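You operate a simulated robot arm through the tools that you are given. There is no shell and no other tool. Be economical: measure what you need, move in short steps, check, and stop when the job is done.

Carry out the task below with a simulated robot arm. There is one attempt and no reset: what you move stays moved.

TASK
When FULL lights, take the blue battery off charge.
Fine: dial to OFF, black clamp then red back on their pegs, battery into the GOOD tray. Set down upright: battery.

Only the result counts: the job must be done as asked and must still hold three seconds after the hand-in. Knocking over, shifting, dropping, spilling or breaking anything else fails it.

THE ROBOT
A 6-joint arm with a two-finger parallel gripper on a trunk, on a base that drives. Base frame: it is fixed to the floor where the robot stands at the start and does not move with it; the origin is under the middle of the robot, x ahead of it, y to its left, z up. Lengths are in m, angles in rad, forces in N, time in s.
With the tool pointing down near the work surface it reaches from about 0.24 to 0.78 m from the robot's upright axis, wherever it stands. Its first joint turns from -2.897 to 2.897 rad. Places, roughly: battery [0, -1.75, 1]; black clamp (5x5x12 cm) [0.5, -1.3, 1]; green tray marked good [0.3, -1.4, 0.3]; peg for the black clamp [0.5, -0.2, 0.6]; peg for the red clamp [0.4, -0.1, 0.6]; red clamp (5x5x12 cm) [0.5, -1.3, 1]; volt dial [0.5, 0, 0.7]; wheeled charger [0.6, 0, 0.4]. Payload 3.91 kg.
The tool frame sits at the grasp point between the pads (the TCP): z along the fingers, y along the line on which they close. The tips reach 0.03 m beyond it. Largest opening 0.11 m; finger width 0.02, thickness 0.01; the body of the gripper, 0.048 by 0.112 m, starts 0.055 m behind the TCP.
Orientation is that of the tool frame in the base frame, as a unit quaternion [x, y, z, w]. With the fingers straight down and closing along the base's y, the tool's x points along the base's -x, its y along +y and its z along -z.

THE INTERFACE
- The arm moves only by the tool jog_arm. Its argument "motion" is a list of rows, each a list of 3 entries, a list of its own where there are three numbers: the turn, a rotation vector about the tool's x, y, z in units of 45 degrees (1.0 is 45 degrees), then the shift along the tool's x, y, z in units of 150 mm (1.0 is 150 mm), then the finger opening in cm, from 0 to 11. In form: [[[rx, ry, rz], [tx, ty, tz], jaw], ...]. A call has 1 to 20 rows; each row is the pose to reach, as a shift and turn from the pose commanded when the call began, along the tool's axes at that moment. A call with a number of a shift or a turn outside -1 to 1 is refused whole. Each row takes 0.2 s and may step no farther than 0.05 m and 0.15 rad from the row before; otherwise, or with a gripper value out of range, the whole call is refused. Where a pose cannot be reached the arm comes as near as it can. A force on the tool above 40 N (or 10 N above the force at the start of the call, whichever is more), or a blocked arm, ends the call early, and 0.2 s more pass. The fingers move at their own pace (about 0.045 m/s each) and stop on an object; they squeeze with about 33 N. The grip force told is the motor's: it shows also when the fingers shut on nothing. Time passes only in rows, and 0.2 s behind the last, so rows that repeat a pose let the fingers close. It gives the time, the measured TCP pose, the force on the tool (base axes), the opening and the grip force at its end, in the units of the frame above (readings bear some noise), with the torque about the TCP (base axes, N m) and any sound that the robot's microphone picked up, and new pictures: "show" is both (left out), scene, wrist or none.
- Cameras (640 x 400 px; columns grow to the right, rows downward): "scene" is now at [-0.0006, 0.1092, 1.3617]; the picture's right is [-0.40, -0.92, 0.00], its down [-0.67, 0.29, -0.69] and it looks along [0.63, -0.27, -0.73] (base axes); focal length 256 px, centre (320, 200). "wrist" rides on the gripper at [0.077, 0.007, -0.114] in the tool frame; the picture's right is [-0.09, 1.00, 0.00], its down [-0.80, -0.07, -0.59] and it looks along [-0.59, -0.05, 0.80] (tool axes); focal length 270 px, centre (320, 200). There is no depth. A picture from a camera that has moved, and an enlarged one, comes with that camera's place and axes in the base frame and with its lens.
- move_column(by): slides the trunk up (or, below 0, down) by that many m; the arm and the scene camera ride with it, the base frame stays. It gives what a move gives, with no picture.
- base_move(legs): drives the robot by 1 to 6 legs, each [ahead, turn to the left] in m and rad, along the robot's own axes; the way and the turn of a leg run together, so that a leg with both is an arc; at most 1.5 m and 3.142 rad a leg. The arm and the cameras ride along, it lands a little off, and it stops where it bumps. It gives what a move gives, and a new picture of the scene camera.
- aim_head(pan, tilt): turns the head with the scene camera to pan (to the left, within 2.705 rad either way) and tilt (down, from -0.506 to 1.204), counted from straight ahead of the robot. It gives what a move gives, and a new picture of the scene camera.
- close_up(camera, box): a new picture of the part [left, top, right, bottom] of that camera's present view, enlarged. No time passes.
- finish_job(): hands the job in; it is judged then, once.

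Work in short steps. Places have to be worked out from the pictures, the camera data and where the tool is seen: move nearer, look again, correct. Check each grasp and each placing, and mend what went wrong. You have 120 turns and 260 pictures in all, those below and enlarged ones among them. Open the gripper and draw the arm clear of the work before you hand the job in, unless the task says otherwise; then end with one line.

The tools are called after "Emit:" as a command line: name --argument value ..., lists and objects as JSON in quotes. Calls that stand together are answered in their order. jog_arm: Moves the arm, as the interface text tells. Its arguments: {"type":"object","properties":{"motion":{"type":"array"},"show":{"type":"string","enum":["both","scene","wrist","none"]}},"required":["motion"]} The other tools are called the same way: move_column (by) slides the trunk up or down; base_move (legs) drives the base; aim_head (pan, tilt) turns the head that bears the scene camera; close_up (camera, box) takes an enlarged picture of a part of a camera's view; finish_job () hands the job in.

At the start:

```text
t: 0.0
tcp_pos: [0.3916, -0.1516, 1.0487]
orientation: [-0.002, 1.0, 0.0, 0.0]
wrist_force: [0.0, 0.3, 1.1]
ft_torque: [0.02, -0.03, -0.03]
opening: 0.1101
grasp_force: 0.1
trunk travel left (down, up): [-0.325, 0.285]
robot x, y, heading: [0.0023, -0.0095, -0.002]
head pan, tilt: [-0.408, 0.813]
```

scene: 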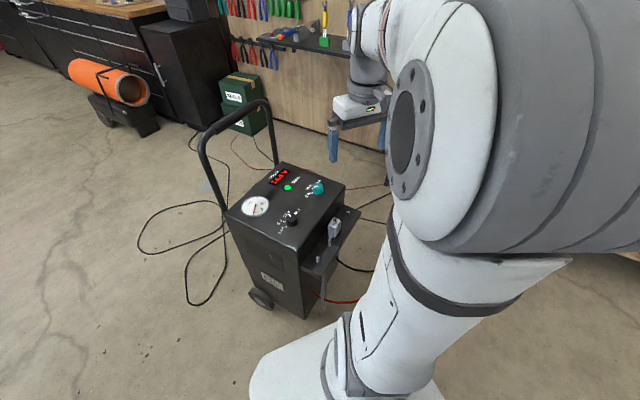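
wrist: 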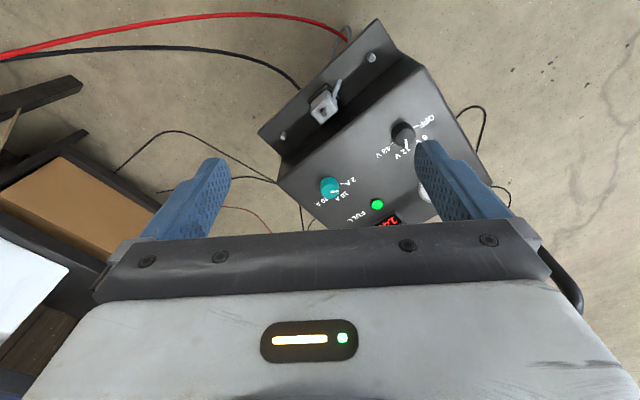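

I look closer at the charger panel to see whether FULL is lit and where the dial stands.

Emit:
close_up --camera "scene" --box '[220, 140, 380, 240]'

Emit:
close_up --camera "wrist" --box '[250, 10, 500, 230]'

Emit:
aim_head --pan -1.4 --tilt 0.6

```text
4.00 times, centred on (300, 190) of scene
camera zoom: at [-0.0006, 0.1092, 1.3617], right [-0.4, -0.92, 0.0], down [-0.67, 0.29, -0.69], along [0.63, -0.27, -0.73], focal length 1024 px, centre (400, 240)
```

zoom: 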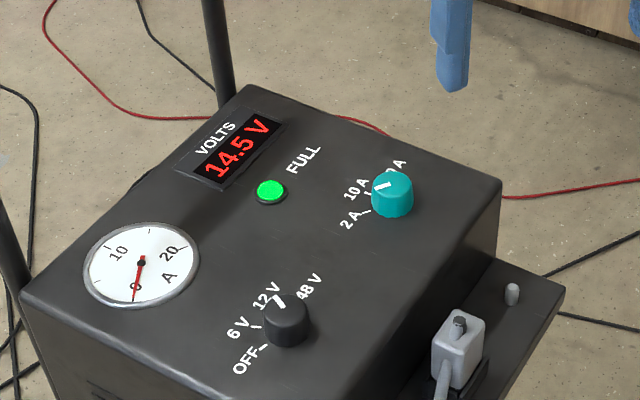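

```text
1.82 times, centred on (375, 120) of wrist
camera zoom: at [0.314, -0.145, 1.1615], right [0.08, 1.0, 0.0], down [0.8, -0.07, 0.59], along [0.59, -0.05, -0.8], focal length 491 px, centre (220, 346)
```

zoom: 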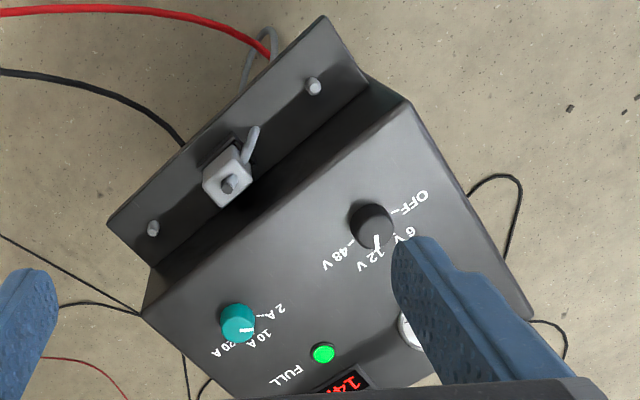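

```text
t: 1.3
tcp_pos: [0.3911, -0.1518, 1.0476]
orientation: [-0.002, 1.0, 0.0, 0.0]
wrist_force: [0.9, -0.1, -0.4]
ft_torque: [0.0, 0.03, 0.04]
opening: 0.1099
grasp_force: 0.0
trunk travel left (down, up): [-0.325, 0.285]
robot x, y, heading: [-0.0004, -0.0091, 0.001]
head pan, tilt: [-1.4, 0.6]
camera scene: at [-0.059, 0.054, 1.3797], right [-0.99, -0.17, 0.0], down [-0.1, 0.56, -0.82], along [0.14, -0.81, -0.57], focal length 256 px, centre (320, 200)
```

scene: 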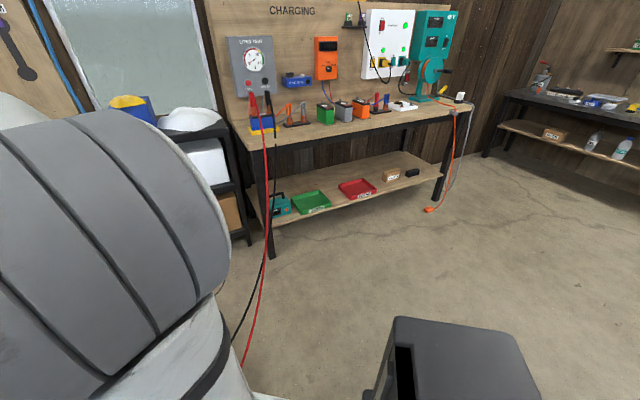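

FULL looks lit. Let me look at the bench in detail.

Emit:
close_up --camera "scene" --box '[220, 60, 340, 140]'

Emit:
close_up --camera "scene" --box '[320, 60, 480, 140]'

Emit:
close_up --camera "scene" --box '[240, 140, 440, 260]'

```text
5.00 times, centred on (280, 100) of scene
camera zoom: at [-0.059, 0.054, 1.3797], right [-0.99, -0.17, 0.0], down [-0.1, 0.56, -0.82], along [0.14, -0.81, -0.57], focal length 1279 px, centre (520, 700)
```

zoom: 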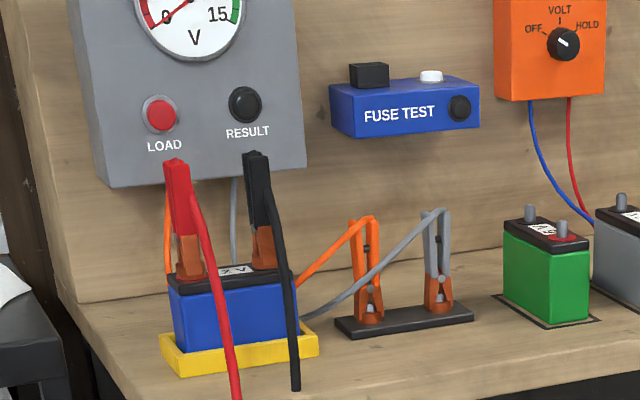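

```text
4.00 times, centred on (400, 100) of scene
camera zoom: at [-0.059, 0.054, 1.3797], right [-0.99, -0.17, 0.0], down [-0.1, 0.56, -0.82], along [0.14, -0.81, -0.57], focal length 1024 px, centre (0, 600)
```

zoom: 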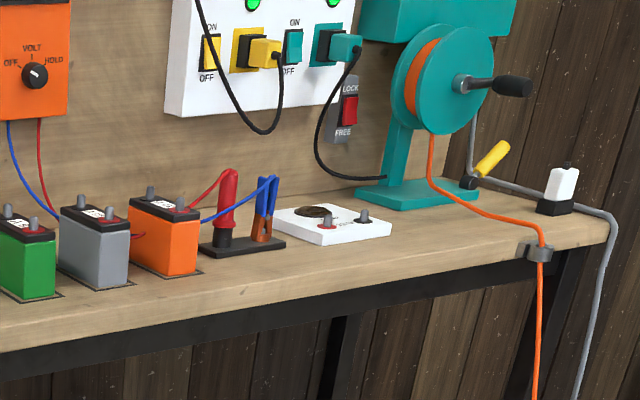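

```text
3.20 times, centred on (340, 200) of scene
camera zoom: at [-0.059, 0.054, 1.3797], right [-0.99, -0.17, 0.0], down [-0.1, 0.56, -0.82], along [0.14, -0.81, -0.57], focal length 819 px, centre (256, 200)
```

zoom: 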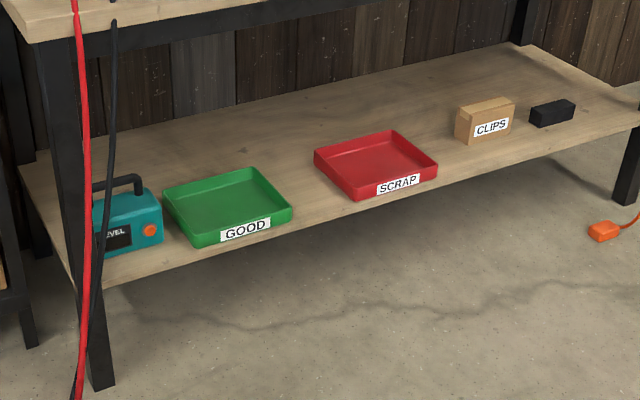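

FULL is lit and the blue battery carries the clamps. Triangulating both views, I put the dial near (0.515, -0.012, 0.71), at 12 V, with OFF about 88° counter-clockwise. I hover over it.

Emit:
jog_arm --motion '[[[0, 0, 0], [-0.138, 0.155, 0.167], 8], [[0, 0, 0], [-0.276, 0.311, 0.333], 6], [[0, 0, 0], [-0.413, 0.466, 0.5], 6], [[0, 0, 0], [-0.55, 0.622, 0.667], 6], [[0, 0, 0], [-0.689, 0.777, 0.833], 6], [[0, 0, 0], [-0.827, 0.933, 1.0], 6], [[0, 0, 0], [-0.827, 0.933, 1.0], 6]]' --show "wrist"

Emit:
aim_head --pan -0.25 --tilt 0.9

```text
t: 2.9
tcp_pos: [0.5159, -0.0143, 0.8971]
orientation: [-0.002, 1.0, -0.001, 0.0]
wrist_force: [0.7, 0.5, 0.0]
ft_torque: [0.0, 0.02, 0.0]
opening: 0.06
grasp_force: 0.2
trunk travel left (down, up): [-0.325, 0.285]
robot x, y, heading: [0.0022, -0.007, 0.001]
head pan, tilt: [-1.4, 0.6]
camera wrist: at [0.439, -0.006, 1.012], right [0.08, 1.0, 0.0], down [0.8, -0.07, 0.59], along [0.59, -0.05, -0.8], focal length 270 px, centre (320, 200)
```

wrist: 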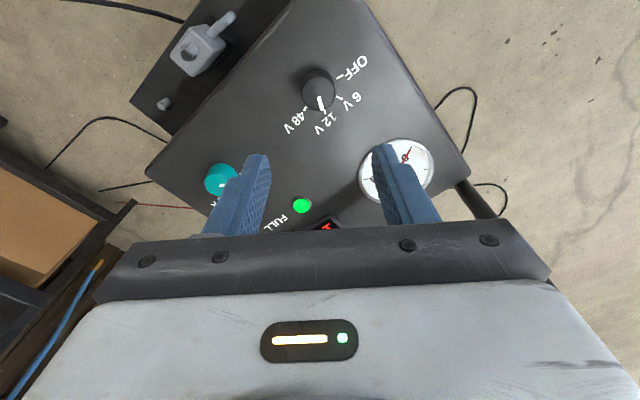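

```text
t: 4.2
tcp_pos: [0.515, -0.0135, 0.8981]
orientation: [-0.002, 1.0, -0.001, 0.0]
wrist_force: [0.0, -0.5, -0.1]
ft_torque: [-0.01, 0.0, 0.06]
opening: 0.0599
grasp_force: 0.0
trunk travel left (down, up): [-0.325, 0.285]
robot x, y, heading: [0.0014, -0.0125, 0.003]
head pan, tilt: [-0.25, 0.901]
camera scene: at [-0.0008, 0.1223, 1.355], right [-0.25, -0.97, 0.0], down [-0.76, 0.19, -0.62], along [0.6, -0.15, -0.78], focal length 256 px, centre (320, 200)
```

scene: 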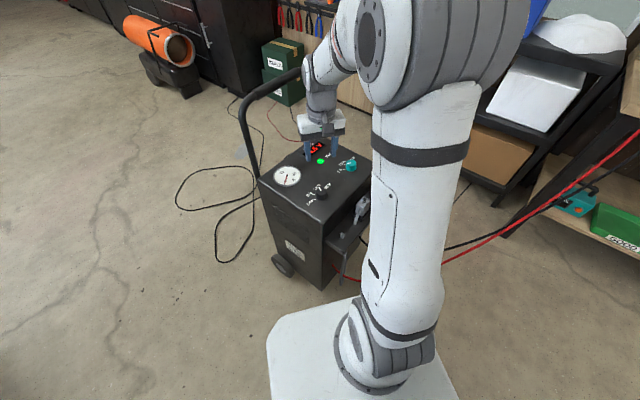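

Emit:
close_up --camera "wrist" --box '[260, 40, 400, 140]'

Emit:
close_up --camera "scene" --box '[270, 120, 390, 240]'

```text
4.00 times, centred on (330, 90) of wrist
camera zoom: at [0.4385, -0.0063, 1.0124], right [0.08, 1.0, 0.0], down [0.8, -0.07, 0.59], along [0.59, -0.05, -0.8], focal length 1081 px, centre (280, 640)
```

zoom: 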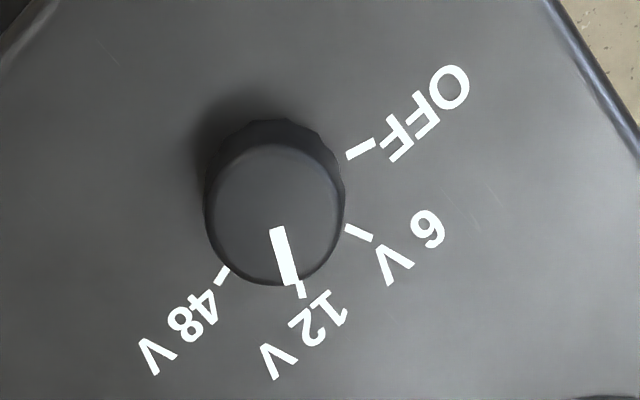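

```text
3.33 times, centred on (330, 180) of scene
camera zoom: at [-0.0008, 0.1223, 1.355], right [-0.25, -0.97, 0.0], down [-0.76, 0.19, -0.62], along [0.6, -0.15, -0.78], focal length 853 px, centre (287, 267)
```

zoom: 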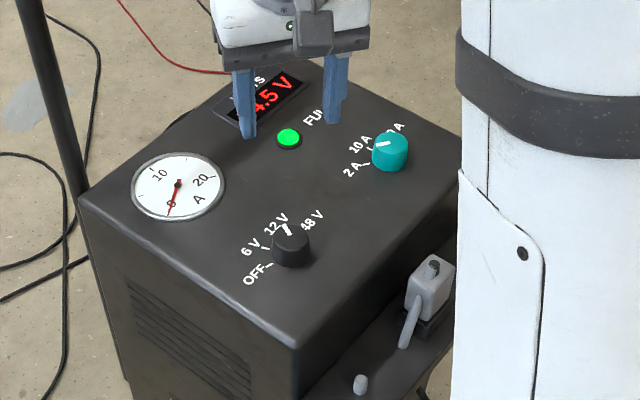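

The knob centre works out to about (0.519, -0.015), ticks roughly 49° apart. I descend part way with the fingers straddling it.

Emit:
jog_arm --motion '[[[0, 0, 0], [-0.02, -0.007, 0.3], 6], [[0, 0, 0], [-0.02, -0.007, 0.6], 6], [[0, 0, 0], [-0.02, -0.007, 0.9], 6], [[0, 0, 0], [-0.02, -0.007, 0.95], 6]]' --show "both"

Emit:
close_up --camera "scene" --box '[280, 150, 360, 210]'

```text
t: 5.2
tcp_pos: [0.5174, -0.0131, 0.7534]
orientation: [-0.001, 1.0, 0.0, 0.0]
wrist_force: [-0.4, 0.1, 1.0]
ft_torque: [0.0, 0.02, 0.0]
opening: 0.0598
grasp_force: 0.1
trunk travel left (down, up): [-0.325, 0.285]
robot x, y, heading: [0.0003, -0.0114, -0.003]
head pan, tilt: [-0.25, 0.901]
camera scene: at [-0.0004, 0.1224, 1.355], right [-0.25, -0.97, 0.0], down [-0.76, 0.19, -0.62], along [0.6, -0.15, -0.78], focal length 256 px, centre (320, 200)
camera wrist: at [0.4399, -0.0066, 0.8675], right [0.08, 1.0, 0.0], down [0.8, -0.07, 0.59], along [0.59, -0.05, -0.8], focal length 270 px, centre (320, 200)
```

scene: 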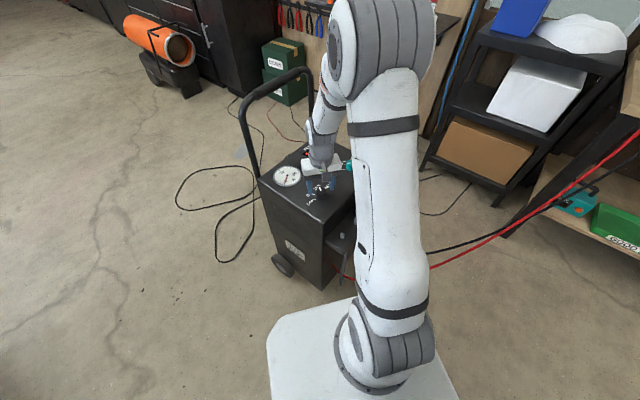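
wrist: 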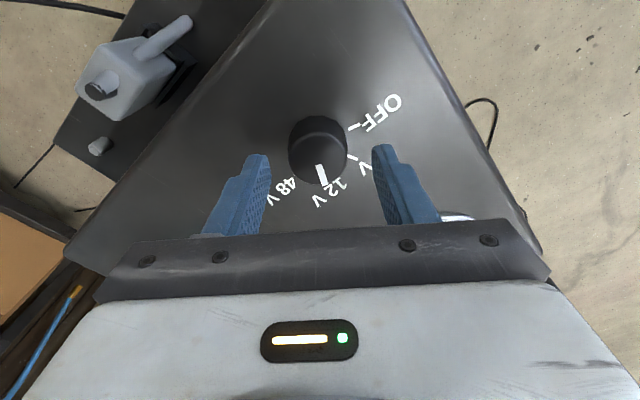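

```text
6.67 times, centred on (320, 180) of scene
camera zoom: at [-0.0004, 0.1224, 1.355], right [-0.25, -0.97, 0.0], down [-0.76, 0.19, -0.62], along [0.6, -0.15, -0.78], focal length 1706 px, centre (320, 333)
```

zoom: 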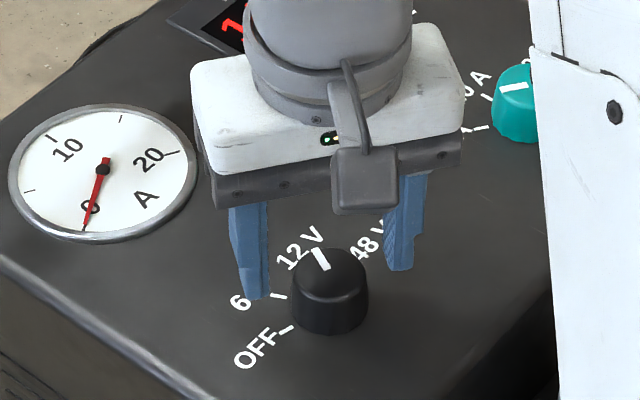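

The fingers straddle the knob well. I go down 2 cm more and close on it.

Emit:
jog_arm --motion '[[[0, 0, 0], [0, -0.01, 0.07], 6], [[0, 0, 0], [0, -0.01, 0.14], 6], [[0, 0, 0], [0, -0.01, 0.14], 3], [[0, 0, 0], [0, -0.01, 0.14], 2], [[0, 0, 0], [0, -0.01, 0.14], 2], [[0, 0, 0], [0, -0.01, 0.14], 2]]' --show "wrist"

Emit:
close_up --camera "scene" --box '[280, 150, 360, 210]'

```text
t: 6.6
tcp_pos: [0.5175, -0.0152, 0.7342]
orientation: [-0.001, 1.0, 0.0, 0.0]
wrist_force: [0.2, -6.6, -1.5]
ft_torque: [-0.32, -0.25, 0.0]
opening: 0.0369
grasp_force: 45.3
trunk travel left (down, up): [-0.325, 0.285]
robot x, y, heading: [0.0008, -0.0126, -0.002]
head pan, tilt: [-0.25, 0.901]
camera wrist: at [0.4406, -0.008, 0.8481], right [0.08, 1.0, 0.0], down [0.8, -0.07, 0.59], along [0.59, -0.05, -0.8], focal length 270 px, centre (320, 200)
```

wrist: 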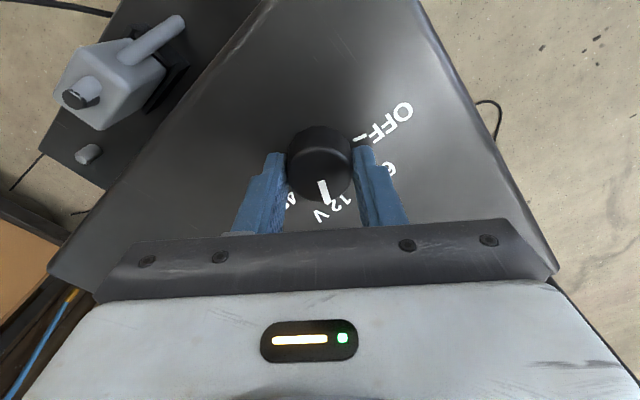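

```text
6.67 times, centred on (320, 180) of scene
camera zoom: at [-0.0007, 0.1219, 1.355], right [-0.25, -0.97, 0.0], down [-0.76, 0.19, -0.62], along [0.6, -0.15, -0.78], focal length 1706 px, centre (320, 333)
```

zoom: 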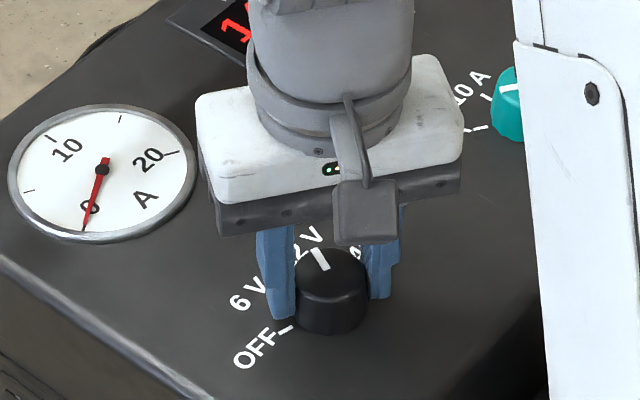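

Grip holds at 3.7 cm, the knob's diameter. I turn it counter-clockwise (seen from above) 45°.

Emit:
jog_arm --motion '[[[0, 0, -0.167], [0, 0, 0], 2], [[0, 0, -0.333], [0, 0, 0], 2], [[0, 0, -0.5], [0, 0, 0], 2], [[0, 0, -0.667], [0, 0, 0], 2], [[0, 0, -0.833], [0, 0, 0], 2], [[0, 0, -1.0], [0, 0, 0], 2], [[0, 0, -1.0], [0, 0, 0], 2]]' --show "wrist"

Emit:
close_up --camera "scene" --box '[280, 150, 360, 210]'

```text
t: 8.2
tcp_pos: [0.5175, -0.015, 0.734]
orientation: [-0.385, 0.923, 0.001, 0.0]
wrist_force: [-6.8, -0.9, -4.0]
ft_torque: [0.11, 0.01, -0.02]
opening: 0.0368
grasp_force: 44.9
trunk travel left (down, up): [-0.325, 0.285]
robot x, y, heading: [-0.0001, -0.0082, 0.005]
head pan, tilt: [-0.25, 0.901]
camera wrist: at [0.4584, -0.0636, 0.8481], right [-0.65, 0.76, 0.0], down [0.61, 0.52, 0.59], along [0.45, 0.38, -0.8], focal length 270 px, centre (320, 200)
```

wrist: 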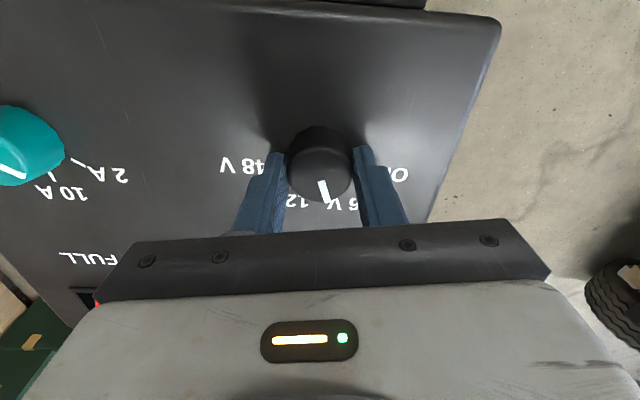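

```text
6.67 times, centred on (320, 180) of scene
camera zoom: at [-0.0011, 0.1223, 1.3549], right [-0.25, -0.97, 0.0], down [-0.76, 0.19, -0.62], along [0.6, -0.15, -0.78], focal length 1706 px, centre (320, 333)
```

zoom: 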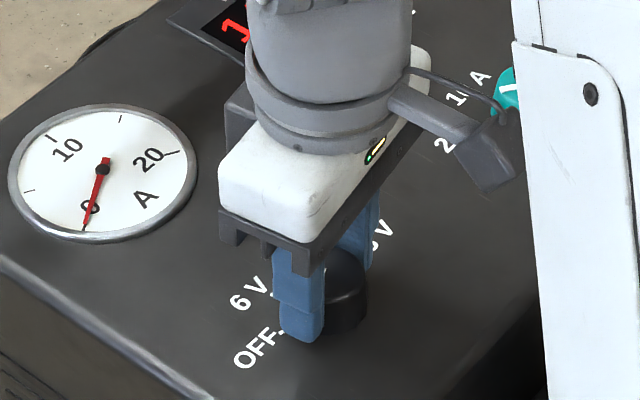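

It turns along. Another 45°.

Emit:
jog_arm --motion '[[[0, 0, -0.167], [0, 0, 0], 2], [[0, 0, -0.333], [0, 0, 0], 2], [[0, 0, -0.5], [0, 0, 0], 2], [[0, 0, -0.667], [0, 0, 0], 2], [[0, 0, -0.833], [0, 0, 0], 2], [[0, 0, -1.0], [0, 0, 0], 2], [[0, 0, -1.0], [0, 0, 0], 2]]' --show "wrist"

Emit:
close_up --camera "wrist" --box '[240, 100, 400, 240]'

Emit:
close_up --camera "scene" --box '[280, 150, 360, 210]'

```text
t: 9.8
tcp_pos: [0.5157, -0.0137, 0.7332]
orientation: [0.709, -0.705, 0.0, 0.0]
wrist_force: [-18.6, 2.3, -6.0]
ft_torque: [0.07, 0.49, 0.02]
opening: 0.0368
grasp_force: 45.0
trunk travel left (down, up): [-0.325, 0.285]
robot x, y, heading: [0.0035, -0.0124, -0.0]
head pan, tilt: [-0.25, 0.901]
camera wrist: at [0.5101, -0.0902, 0.8481], right [-1.0, 0.08, 0.0], down [0.07, 0.8, 0.59], along [0.05, 0.59, -0.8], focal length 270 px, centre (320, 200)
```

wrist: 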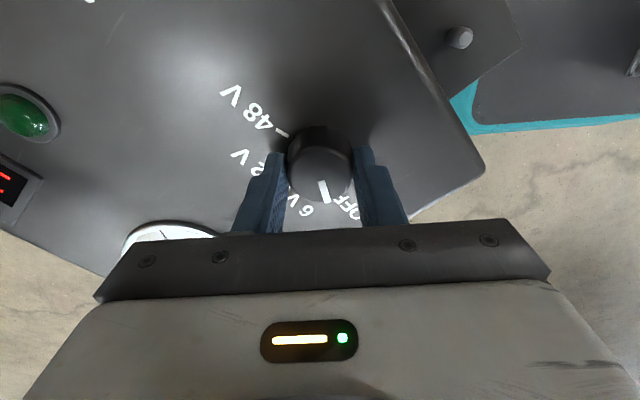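

```text
2.86 times, centred on (320, 170) of wrist
camera zoom: at [0.5101, -0.0902, 0.8481], right [-1.0, 0.08, 0.0], down [0.07, 0.8, 0.59], along [0.05, 0.59, -0.8], focal length 772 px, centre (320, 286)
```

zoom: 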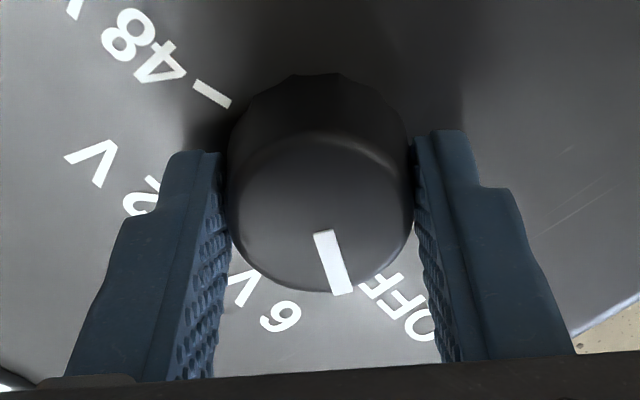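

```text
6.67 times, centred on (320, 180) of scene
camera zoom: at [-0.002, 0.1226, 1.3549], right [-0.25, -0.97, 0.0], down [-0.76, 0.19, -0.62], along [0.6, -0.15, -0.78], focal length 1706 px, centre (320, 333)
```

zoom: 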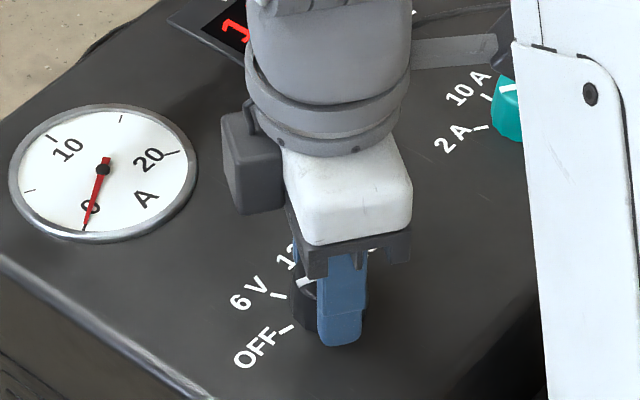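

Nearly at OFF, with a slight sideways load. I turn 9° more while easing 2 mm toward -x.

Emit:
jog_arm --motion '[[[0, 0, -0.1], [0, 0.013, 0], 2], [[0, 0, -0.2], [0, 0.013, 0], 2], [[0, 0, -0.2], [0, 0.013, 0], 2]]' --show "wrist"

Emit:
close_up --camera "wrist" --box '[240, 100, 400, 240]'

```text
t: 10.6
tcp_pos: [0.5152, -0.0148, 0.7335]
orientation: [0.762, -0.648, -0.001, -0.001]
wrist_force: [-9.4, 6.9, -9.4]
ft_torque: [0.48, -0.04, -0.02]
opening: 0.0366
grasp_force: 45.0
trunk travel left (down, up): [-0.325, 0.285]
robot x, y, heading: [0.0007, -0.0093, -0.004]
head pan, tilt: [-0.25, 0.901]
camera wrist: at [0.5217, -0.0902, 0.8482], right [-1.0, -0.07, 0.0], down [-0.06, 0.8, 0.59], along [-0.04, 0.59, -0.8], focal length 270 px, centre (320, 200)
```

wrist: 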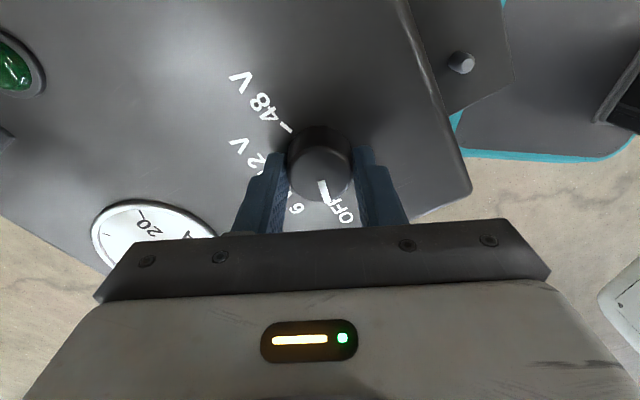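

```text
2.86 times, centred on (320, 170) of wrist
camera zoom: at [0.5217, -0.0902, 0.8482], right [-1.0, -0.07, 0.0], down [-0.06, 0.8, 0.59], along [-0.04, 0.59, -0.8], focal length 772 px, centre (320, 286)
```

zoom: 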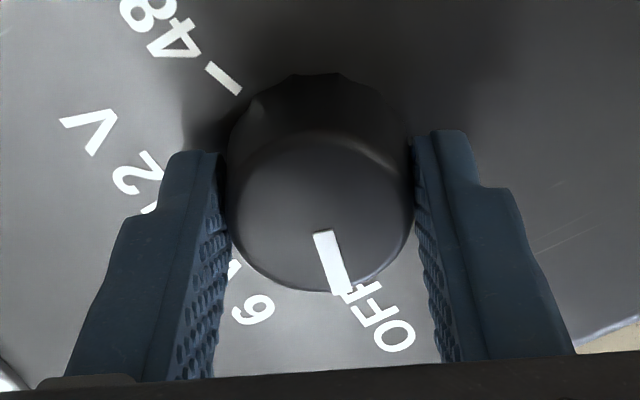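

The pointer meets the OFF tick. I open and rise to check.

Emit:
jog_arm --motion '[[[0, 0, 0], [0, 0, 0], 4], [[0, 0, 0], [0, 0, 0], 6], [[0, 0, 0], [0, 0, -0.3], 6], [[0, 0, 0], [0, 0, -0.6], 6], [[0, 0, 0], [0, 0, -0.9], 6]]' --show "wrist"

Emit:
close_up --camera "wrist" --box '[260, 40, 400, 140]'

Emit:
close_up --camera "scene" --box '[270, 120, 390, 240]'

```text
t: 11.8
tcp_pos: [0.5165, -0.0148, 0.8706]
orientation: [0.762, -0.648, 0.0, 0.0]
wrist_force: [-0.6, 0.2, -0.3]
ft_torque: [0.03, 0.03, 0.01]
opening: 0.0601
grasp_force: 0.1
trunk travel left (down, up): [-0.325, 0.285]
robot x, y, heading: [-0.0001, -0.0097, 0.002]
head pan, tilt: [-0.25, 0.901]
camera wrist: at [0.5225, -0.0904, 0.984], right [-1.0, -0.07, 0.0], down [-0.06, 0.8, 0.59], along [-0.04, 0.59, -0.8], focal length 270 px, centre (320, 200)
```

wrist: 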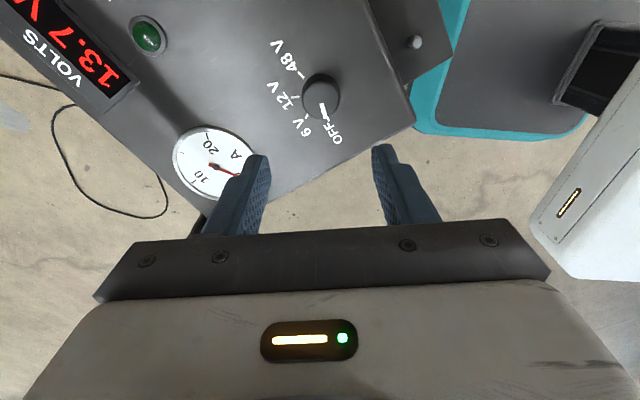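

```text
4.00 times, centred on (330, 90) of wrist
camera zoom: at [0.5225, -0.0904, 0.984], right [-1.0, -0.07, 0.0], down [-0.06, 0.8, 0.59], along [-0.04, 0.59, -0.8], focal length 1081 px, centre (280, 640)
```

zoom: 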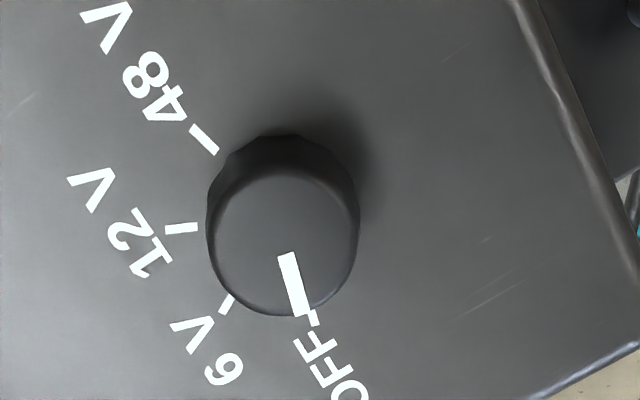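

```text
3.33 times, centred on (330, 180) of scene
camera zoom: at [-0.0008, 0.1224, 1.3549], right [-0.25, -0.97, 0.0], down [-0.76, 0.19, -0.62], along [0.6, -0.15, -0.78], focal length 853 px, centre (287, 267)
```

zoom: 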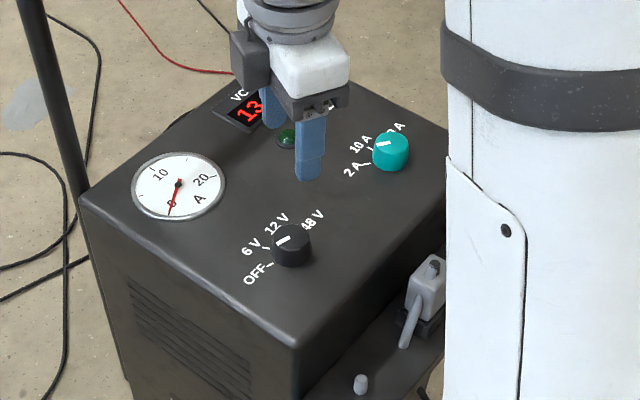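

The dial is on OFF, the current is nil. Now I turn the wrist back and view the clamp pegs on the charger's side shelf.

Emit:
jog_arm --motion '[[[0, 0, 0.167], [0.127, 0.152, 0.02], 6], [[0, 0, 0.333], [0.255, 0.304, 0.04], 6], [[0, 0, 0.5], [0.382, 0.455, 0.07], 6], [[0, 0, 0.667], [0.509, 0.607, 0.1], 6], [[0, 0, 0.833], [0.637, 0.759, 0.13], 6], [[0, 0, 1.0], [0.764, 0.911, 0.133], 6]]' --show "none"

Emit:
jog_arm --motion '[[[0, 0, 0.167], [0, 0, 0], 6], [[0, 0, 0.333], [0, 0, 0], 6], [[0, 0, 0.5], [0, 0, 0], 6], [[0, 0, 0.667], [0, 0, 0], 6], [[0, 0, 0.833], [0, 0, 0], 6], [[0, 0, 1.0], [0, 0, 0], 6]]' --show "wrist"

Emit:
close_up --camera "wrist" --box '[180, 0, 440, 200]'

Emit:
aim_head --pan -0.35 --tilt 1.1

```text
t: 13.2
tcp_pos: [0.3992, -0.1492, 0.8483]
orientation: [-0.455, 0.891, 0.0, 0.0]
wrist_force: [0.0, -0.1, 0.2]
ft_torque: [0.02, 0.05, 0.01]
opening: 0.0599
grasp_force: 0.0
trunk travel left (down, up): [-0.325, 0.285]
robot x, y, heading: [-0.0003, -0.0105, 0.002]
head pan, tilt: [-0.25, 0.901]
```

```text
t: 14.6
tcp_pos: [0.3989, -0.1489, 0.8477]
orientation: [-0.079, 0.997, 0.001, 0.0]
wrist_force: [0.3, 0.9, 0.2]
ft_torque: [0.01, -0.02, 0.01]
opening: 0.0602
grasp_force: 0.0
trunk travel left (down, up): [-0.325, 0.285]
robot x, y, heading: [0.0026, -0.0083, -0.001]
head pan, tilt: [-0.25, 0.901]
camera wrist: at [0.3221, -0.1542, 0.9629], right [-0.07, 1.0, 0.0], down [0.8, 0.06, 0.59], along [0.59, 0.04, -0.8], focal length 270 px, centre (320, 200)
```

wrist: 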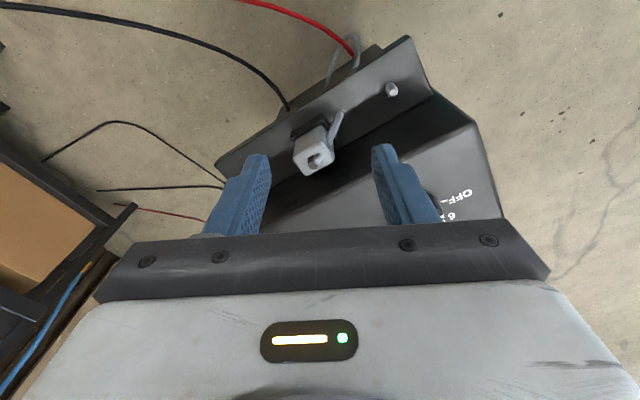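

```text
2.00 times, centred on (310, 100) of wrist
camera zoom: at [0.3221, -0.1542, 0.9629], right [-0.07, 1.0, 0.0], down [0.8, 0.06, 0.59], along [0.59, 0.04, -0.8], focal length 541 px, centre (340, 400)
```

zoom: 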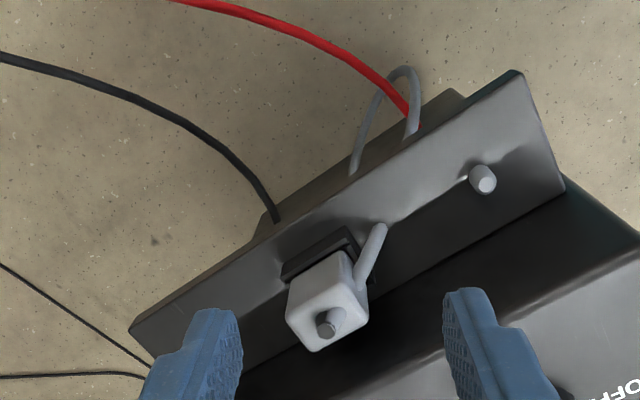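

```text
t: 15.4
tcp_pos: [0.3998, -0.15, 0.8488]
orientation: [-0.081, 0.997, 0.0, 0.001]
wrist_force: [-1.3, 0.4, 0.2]
ft_torque: [-0.02, 0.0, 0.0]
opening: 0.0601
grasp_force: 0.0
trunk travel left (down, up): [-0.325, 0.285]
robot x, y, heading: [0.0032, -0.0096, -0.004]
head pan, tilt: [-0.351, 1.1]
camera scene: at [-0.0146, 0.1193, 1.3411], right [-0.34, -0.94, 0.0], down [-0.84, 0.31, -0.45], along [0.43, -0.16, -0.89], focal length 256 px, centre (320, 200)
```

scene: 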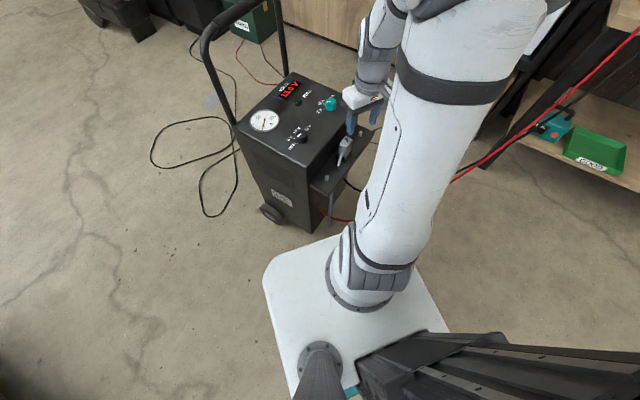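

Pegs: red-side peg tip ≈(0.404,-0.059,0.619), black-side peg tip ≈(0.54,-0.24,0.62). Now I drive toward the bench, turning right first, staying left of the hanging cables.

Emit:
base_move --legs '[[0, -1.43], [0.65, 0]]'

Emit:
aim_head --pan 0.55 --tilt 0.6

```text
t: 22.4
tcp_pos: [0.0684, -1.0716, 0.8486]
orientation: [0.571, 0.821, 0.0, 0.0]
wrist_force: [-0.2, -0.2, -0.1]
ft_torque: [0.03, 0.01, 0.02]
opening: 0.0599
grasp_force: 0.1
trunk travel left (down, up): [-0.325, 0.285]
robot x, y, heading: [0.1283, -0.6555, -1.366]
head pan, tilt: [-0.351, 1.1]
camera scene: at [0.2476, -0.6124, 1.3411], right [-0.99, 0.15, 0.0], down [0.13, 0.88, -0.45], along [-0.07, -0.45, -0.89], focal length 256 px, centre (320, 200)
```

scene: 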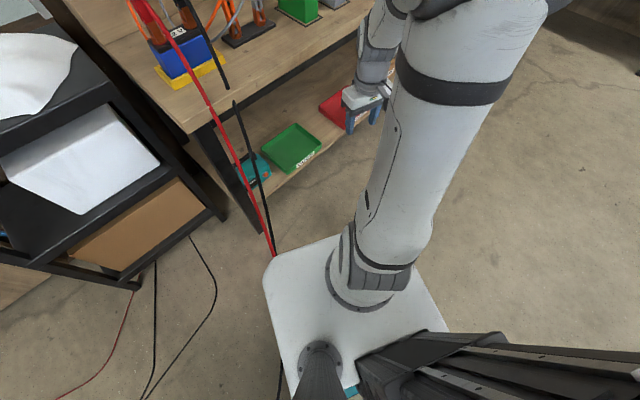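

```text
t: 23.6
tcp_pos: [0.0687, -1.0724, 0.85]
orientation: [0.571, 0.821, -0.001, 0.0]
wrist_force: [-0.3, -0.5, 0.3]
ft_torque: [0.01, 0.0, -0.02]
opening: 0.0602
grasp_force: 0.1
trunk travel left (down, up): [-0.325, 0.285]
robot x, y, heading: [0.1224, -0.6546, -1.371]
head pan, tilt: [0.55, 0.6]
camera scene: at [0.3172, -0.6144, 1.3797], right [-0.73, -0.68, 0.0], down [-0.39, 0.41, -0.82], along [0.56, -0.6, -0.57], focal length 256 px, centre (320, 200)
```

scene: 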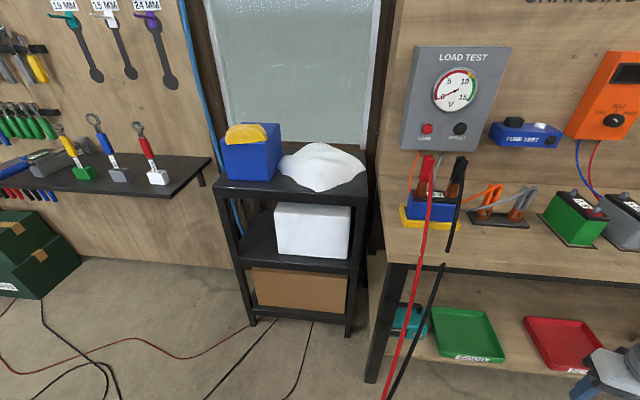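

Emit:
close_up --camera "scene" --box '[390, 140, 490, 240]'

Emit:
close_up --camera "scene" --box '[370, 240, 530, 400]'

```text
4.00 times, centred on (440, 190) of scene
camera zoom: at [0.3172, -0.6144, 1.3797], right [-0.73, -0.68, 0.0], down [-0.39, 0.41, -0.82], along [0.56, -0.6, -0.57], focal length 1024 px, centre (-160, 240)
```

zoom: 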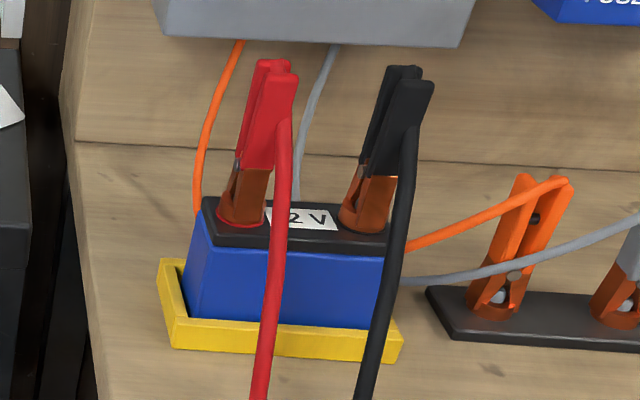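

```text
2.50 times, centred on (450, 320) of scene
camera zoom: at [0.3172, -0.6144, 1.3797], right [-0.73, -0.68, 0.0], down [-0.39, 0.41, -0.82], along [0.56, -0.6, -0.57], focal length 640 px, centre (-5, -100)
```

zoom: 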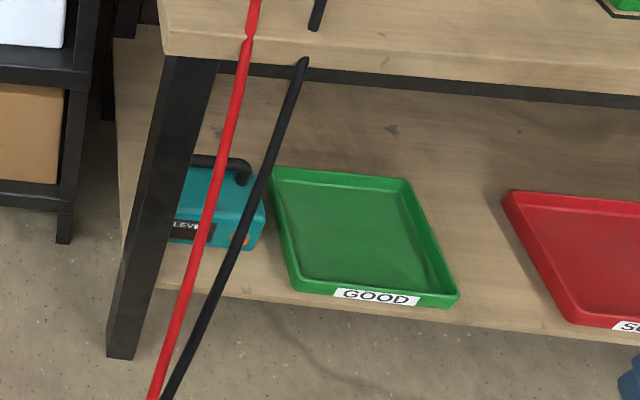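

Both views agree: red clamp top ≈(0.534,-1.274,1.08), black ≈(0.464,-1.320,1.08), bench turned about 20°. I turn to square up with the bench and advance 0.13 m.

Emit:
base_move --legs '[[0, 0.16], [0.13, 0]]'

Emit:
aim_head --pan 0.3 --tilt 0.75

```text
t: 25.5
tcp_pos: [0.1842, -1.1994, 0.8488]
orientation: [0.503, 0.864, 0.0, 0.0]
wrist_force: [0.7, 0.4, 0.1]
ft_torque: [-0.01, 0.03, 0.02]
opening: 0.0599
grasp_force: 0.0
trunk travel left (down, up): [-0.325, 0.285]
robot x, y, heading: [0.1726, -0.7794, -1.207]
head pan, tilt: [0.55, 0.6]
camera scene: at [0.3555, -0.7085, 1.3797], right [-0.61, -0.79, 0.0], down [-0.45, 0.34, -0.83], along [0.65, -0.5, -0.56], focal length 256 px, centre (320, 200)
```

scene: 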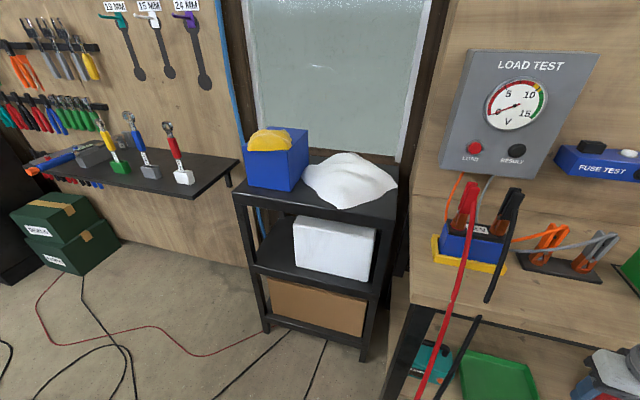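

```text
t: 26.3
tcp_pos: [0.1831, -1.1995, 0.8483]
orientation: [0.503, 0.864, 0.0, -0.001]
wrist_force: [0.3, 0.0, -0.7]
ft_torque: [0.04, 0.0, -0.01]
opening: 0.0601
grasp_force: 0.0
trunk travel left (down, up): [-0.325, 0.285]
robot x, y, heading: [0.1667, -0.7771, -1.206]
head pan, tilt: [0.3, 0.75]
camera scene: at [0.3367, -0.7199, 1.3669], right [-0.79, -0.62, 0.0], down [-0.42, 0.54, -0.73], along [0.45, -0.58, -0.68], focal length 256 px, centre (320, 200)
```

scene: 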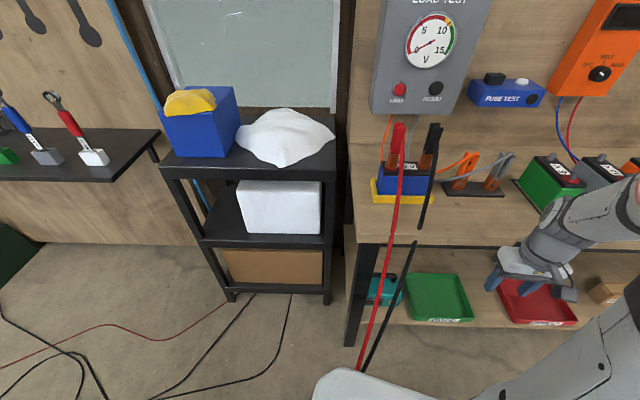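

The gripper is right at the bench edge, so I raise the trunk before anything else, then look at the clamps again.

Emit:
move_column --by 0.27

Emit:
close_up --camera "scene" --box '[360, 150, 480, 270]'

Emit:
close_up --camera "wrist" --box '[0, 0, 640, 400]'

```text
t: 29.1
tcp_pos: [0.1827, -1.2001, 1.1189]
orientation: [0.503, 0.864, 0.0, 0.0]
wrist_force: [-0.7, 1.0, 0.2]
ft_torque: [0.01, -0.01, 0.03]
opening: 0.06
grasp_force: 0.0
trunk travel left (down, up): [-0.595, 0.015]
robot x, y, heading: [0.1698, -0.7823, -1.21]
head pan, tilt: [0.3, 0.75]
```

```text
3.33 times, centred on (420, 210) of scene
camera zoom: at [0.3367, -0.7199, 1.6368], right [-0.79, -0.62, 0.0], down [-0.42, 0.54, -0.73], along [0.45, -0.58, -0.68], focal length 853 px, centre (-13, 167)
```

zoom: 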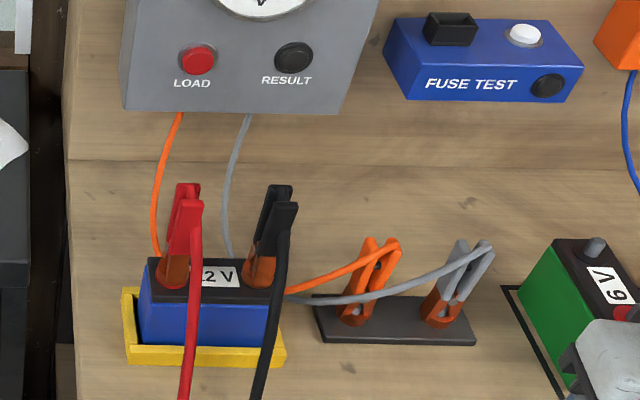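

```text
1.00 times, centred on (320, 200) of wrist (not enlarged: the box is as wide or as high as the picture)
camera zoom: at [0.1514, -1.129, 1.2328], right [0.91, 0.42, 0.0], down [0.33, -0.73, 0.59], along [0.25, -0.54, -0.8], focal length 270 px, centre (320, 200)
```

zoom: 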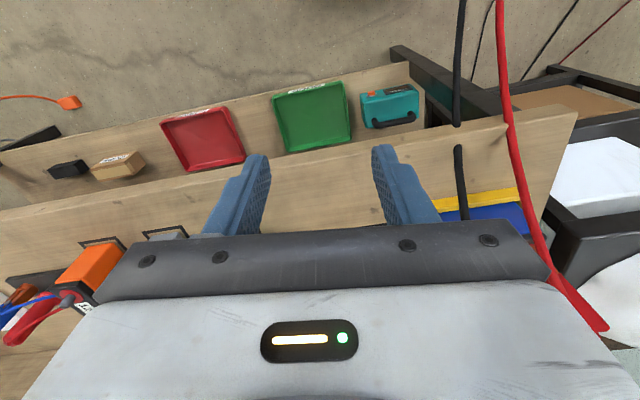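

The wrist view shows the bench runs about 35° in base axes. I swing the gripper to just in front of the clamps for a close wrist look.

Emit:
jog_arm --motion '[[[0, 0, -0.02], [-0.117, 0.167, -0.033], 8], [[0, 0, -0.04], [-0.233, 0.333, -0.067], 8], [[0, 0, -0.06], [-0.35, 0.5, -0.1], 8], [[0, 0, -0.08], [-0.467, 0.667, -0.133], 8], [[0, 0, -0.1], [-0.583, 0.833, -0.167], 8], [[0, 0, -0.11], [-0.7, 1.0, -0.2], 8]]' --show "wrist"

Emit:
close_up --camera "wrist" --box '[320, 40, 560, 240]'

Emit:
close_up --camera "scene" --box '[360, 150, 480, 270]'

```text
t: 30.5
tcp_pos: [0.3664, -1.2182, 1.1452]
orientation: [0.465, 0.885, 0.0, -0.001]
wrist_force: [-0.3, 0.1, -1.1]
ft_torque: [0.03, 0.0, 0.01]
opening: 0.0799
grasp_force: 0.0
trunk travel left (down, up): [-0.595, 0.015]
robot x, y, heading: [0.1697, -0.783, -1.207]
head pan, tilt: [0.3, 0.75]
camera wrist: at [0.3285, -1.1502, 1.2604], right [0.87, 0.49, 0.0], down [0.4, -0.7, 0.59], along [0.29, -0.52, -0.8], focal length 270 px, centre (320, 200)
```

wrist: 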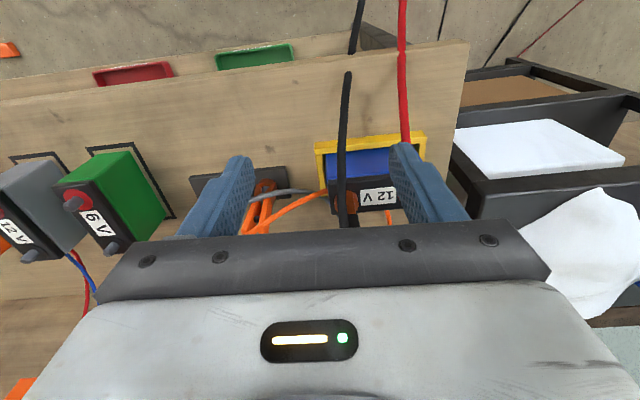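

```text
2.00 times, centred on (440, 140) of wrist
camera zoom: at [0.3285, -1.1502, 1.2604], right [0.87, 0.49, 0.0], down [0.4, -0.7, 0.59], along [0.29, -0.52, -0.8], focal length 541 px, centre (80, 320)
```

zoom: 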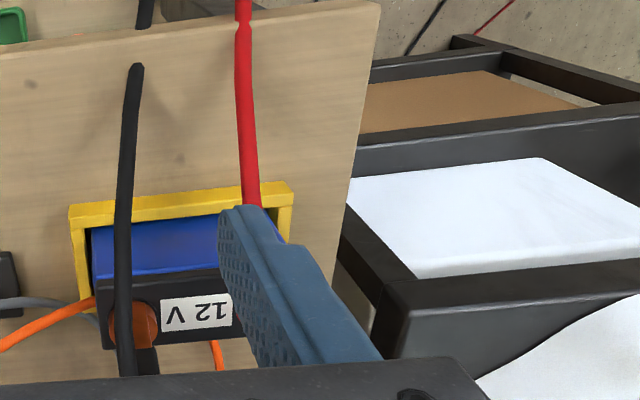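

```text
3.33 times, centred on (420, 210) of scene
camera zoom: at [0.3374, -0.7201, 1.6368], right [-0.79, -0.62, 0.0], down [-0.42, 0.54, -0.73], along [0.45, -0.58, -0.68], focal length 853 px, centre (-13, 167)
```

zoom: 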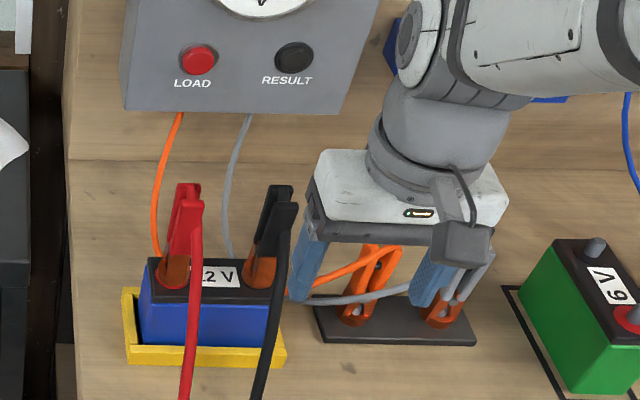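

Battery axis is ~35°, matching the tool's closing axis. Black clamp centre ≈(0.467,-1.324); I move above it, fingers ready to close along the battery's length (clear of the cable, which hangs in front).

Emit:
jog_arm --motion '[[[0, 0, 0], [0, 0, -0.2], 7], [[0, 0, 0], [-0.05, 0.02, -0.42], 7], [[0, 0, 0], [-0.28, 0.05, -0.42], 7], [[0, 0, 0], [-0.51, 0.08, -0.42], 7], [[0, 0, 0], [-0.74, 0.12, -0.42], 7], [[0, 0, 0], [-0.961, 0.152, -0.42], 7]]' --show "both"

Emit:
close_up --camera "scene" --box '[360, 130, 480, 250]'

```text
t: 31.9
tcp_pos: [0.4672, -1.3246, 1.2104]
orientation: [0.466, 0.885, 0.0, -0.002]
wrist_force: [1.0, 0.2, 0.0]
ft_torque: [0.04, -0.01, -0.02]
opening: 0.0701
grasp_force: 0.0
trunk travel left (down, up): [-0.595, 0.015]
robot x, y, heading: [0.17, -0.7821, -1.209]
head pan, tilt: [0.3, 0.75]
camera scene: at [0.3374, -0.7209, 1.6368], right [-0.79, -0.62, 0.0], down [-0.42, 0.54, -0.73], along [0.45, -0.57, -0.68], focal length 256 px, centre (320, 200)
camera wrist: at [0.4288, -1.2569, 1.3253], right [0.87, 0.49, 0.0], down [0.4, -0.7, 0.59], along [0.29, -0.52, -0.8], focal length 270 px, centre (320, 200)
```

scene: 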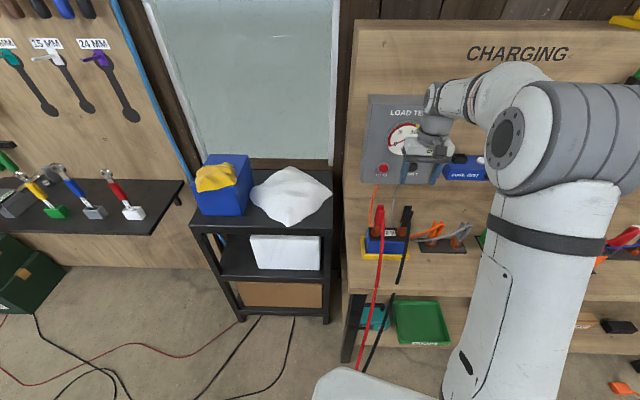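
wrist: 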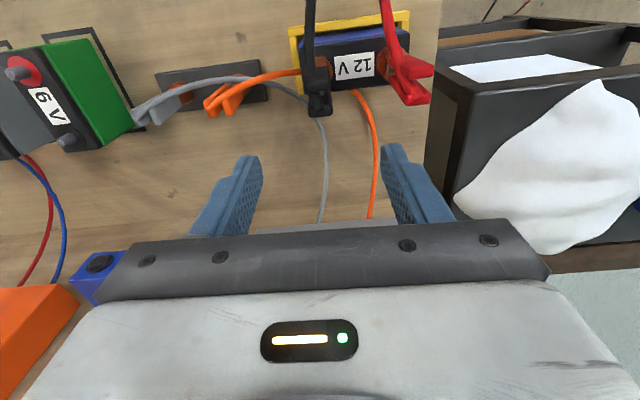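

```text
3.33 times, centred on (420, 190) of scene
camera zoom: at [0.3374, -0.7209, 1.6368], right [-0.79, -0.62, 0.0], down [-0.42, 0.54, -0.73], along [0.45, -0.57, -0.68], focal length 853 px, centre (-13, 233)
```

zoom: 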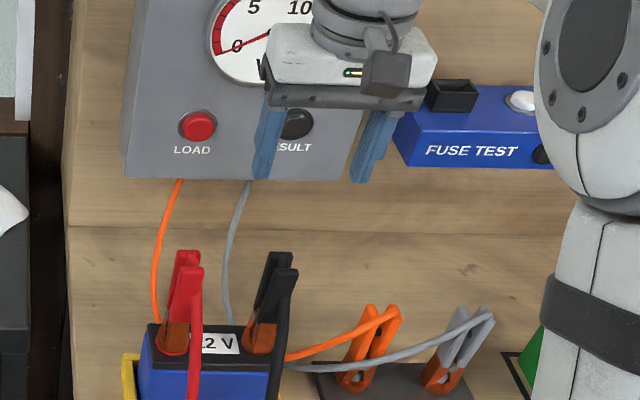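

Emit:
close_up --camera "wrist" --box '[270, 0, 450, 130]'

```text
3.08 times, centred on (360, 65) of wrist
camera zoom: at [0.4288, -1.2569, 1.3253], right [0.87, 0.49, 0.0], down [0.4, -0.7, 0.59], along [0.29, -0.52, -0.8], focal length 832 px, centre (197, 615)
```

zoom: 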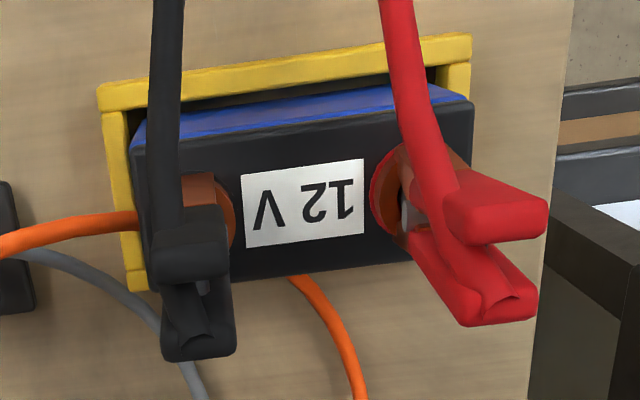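

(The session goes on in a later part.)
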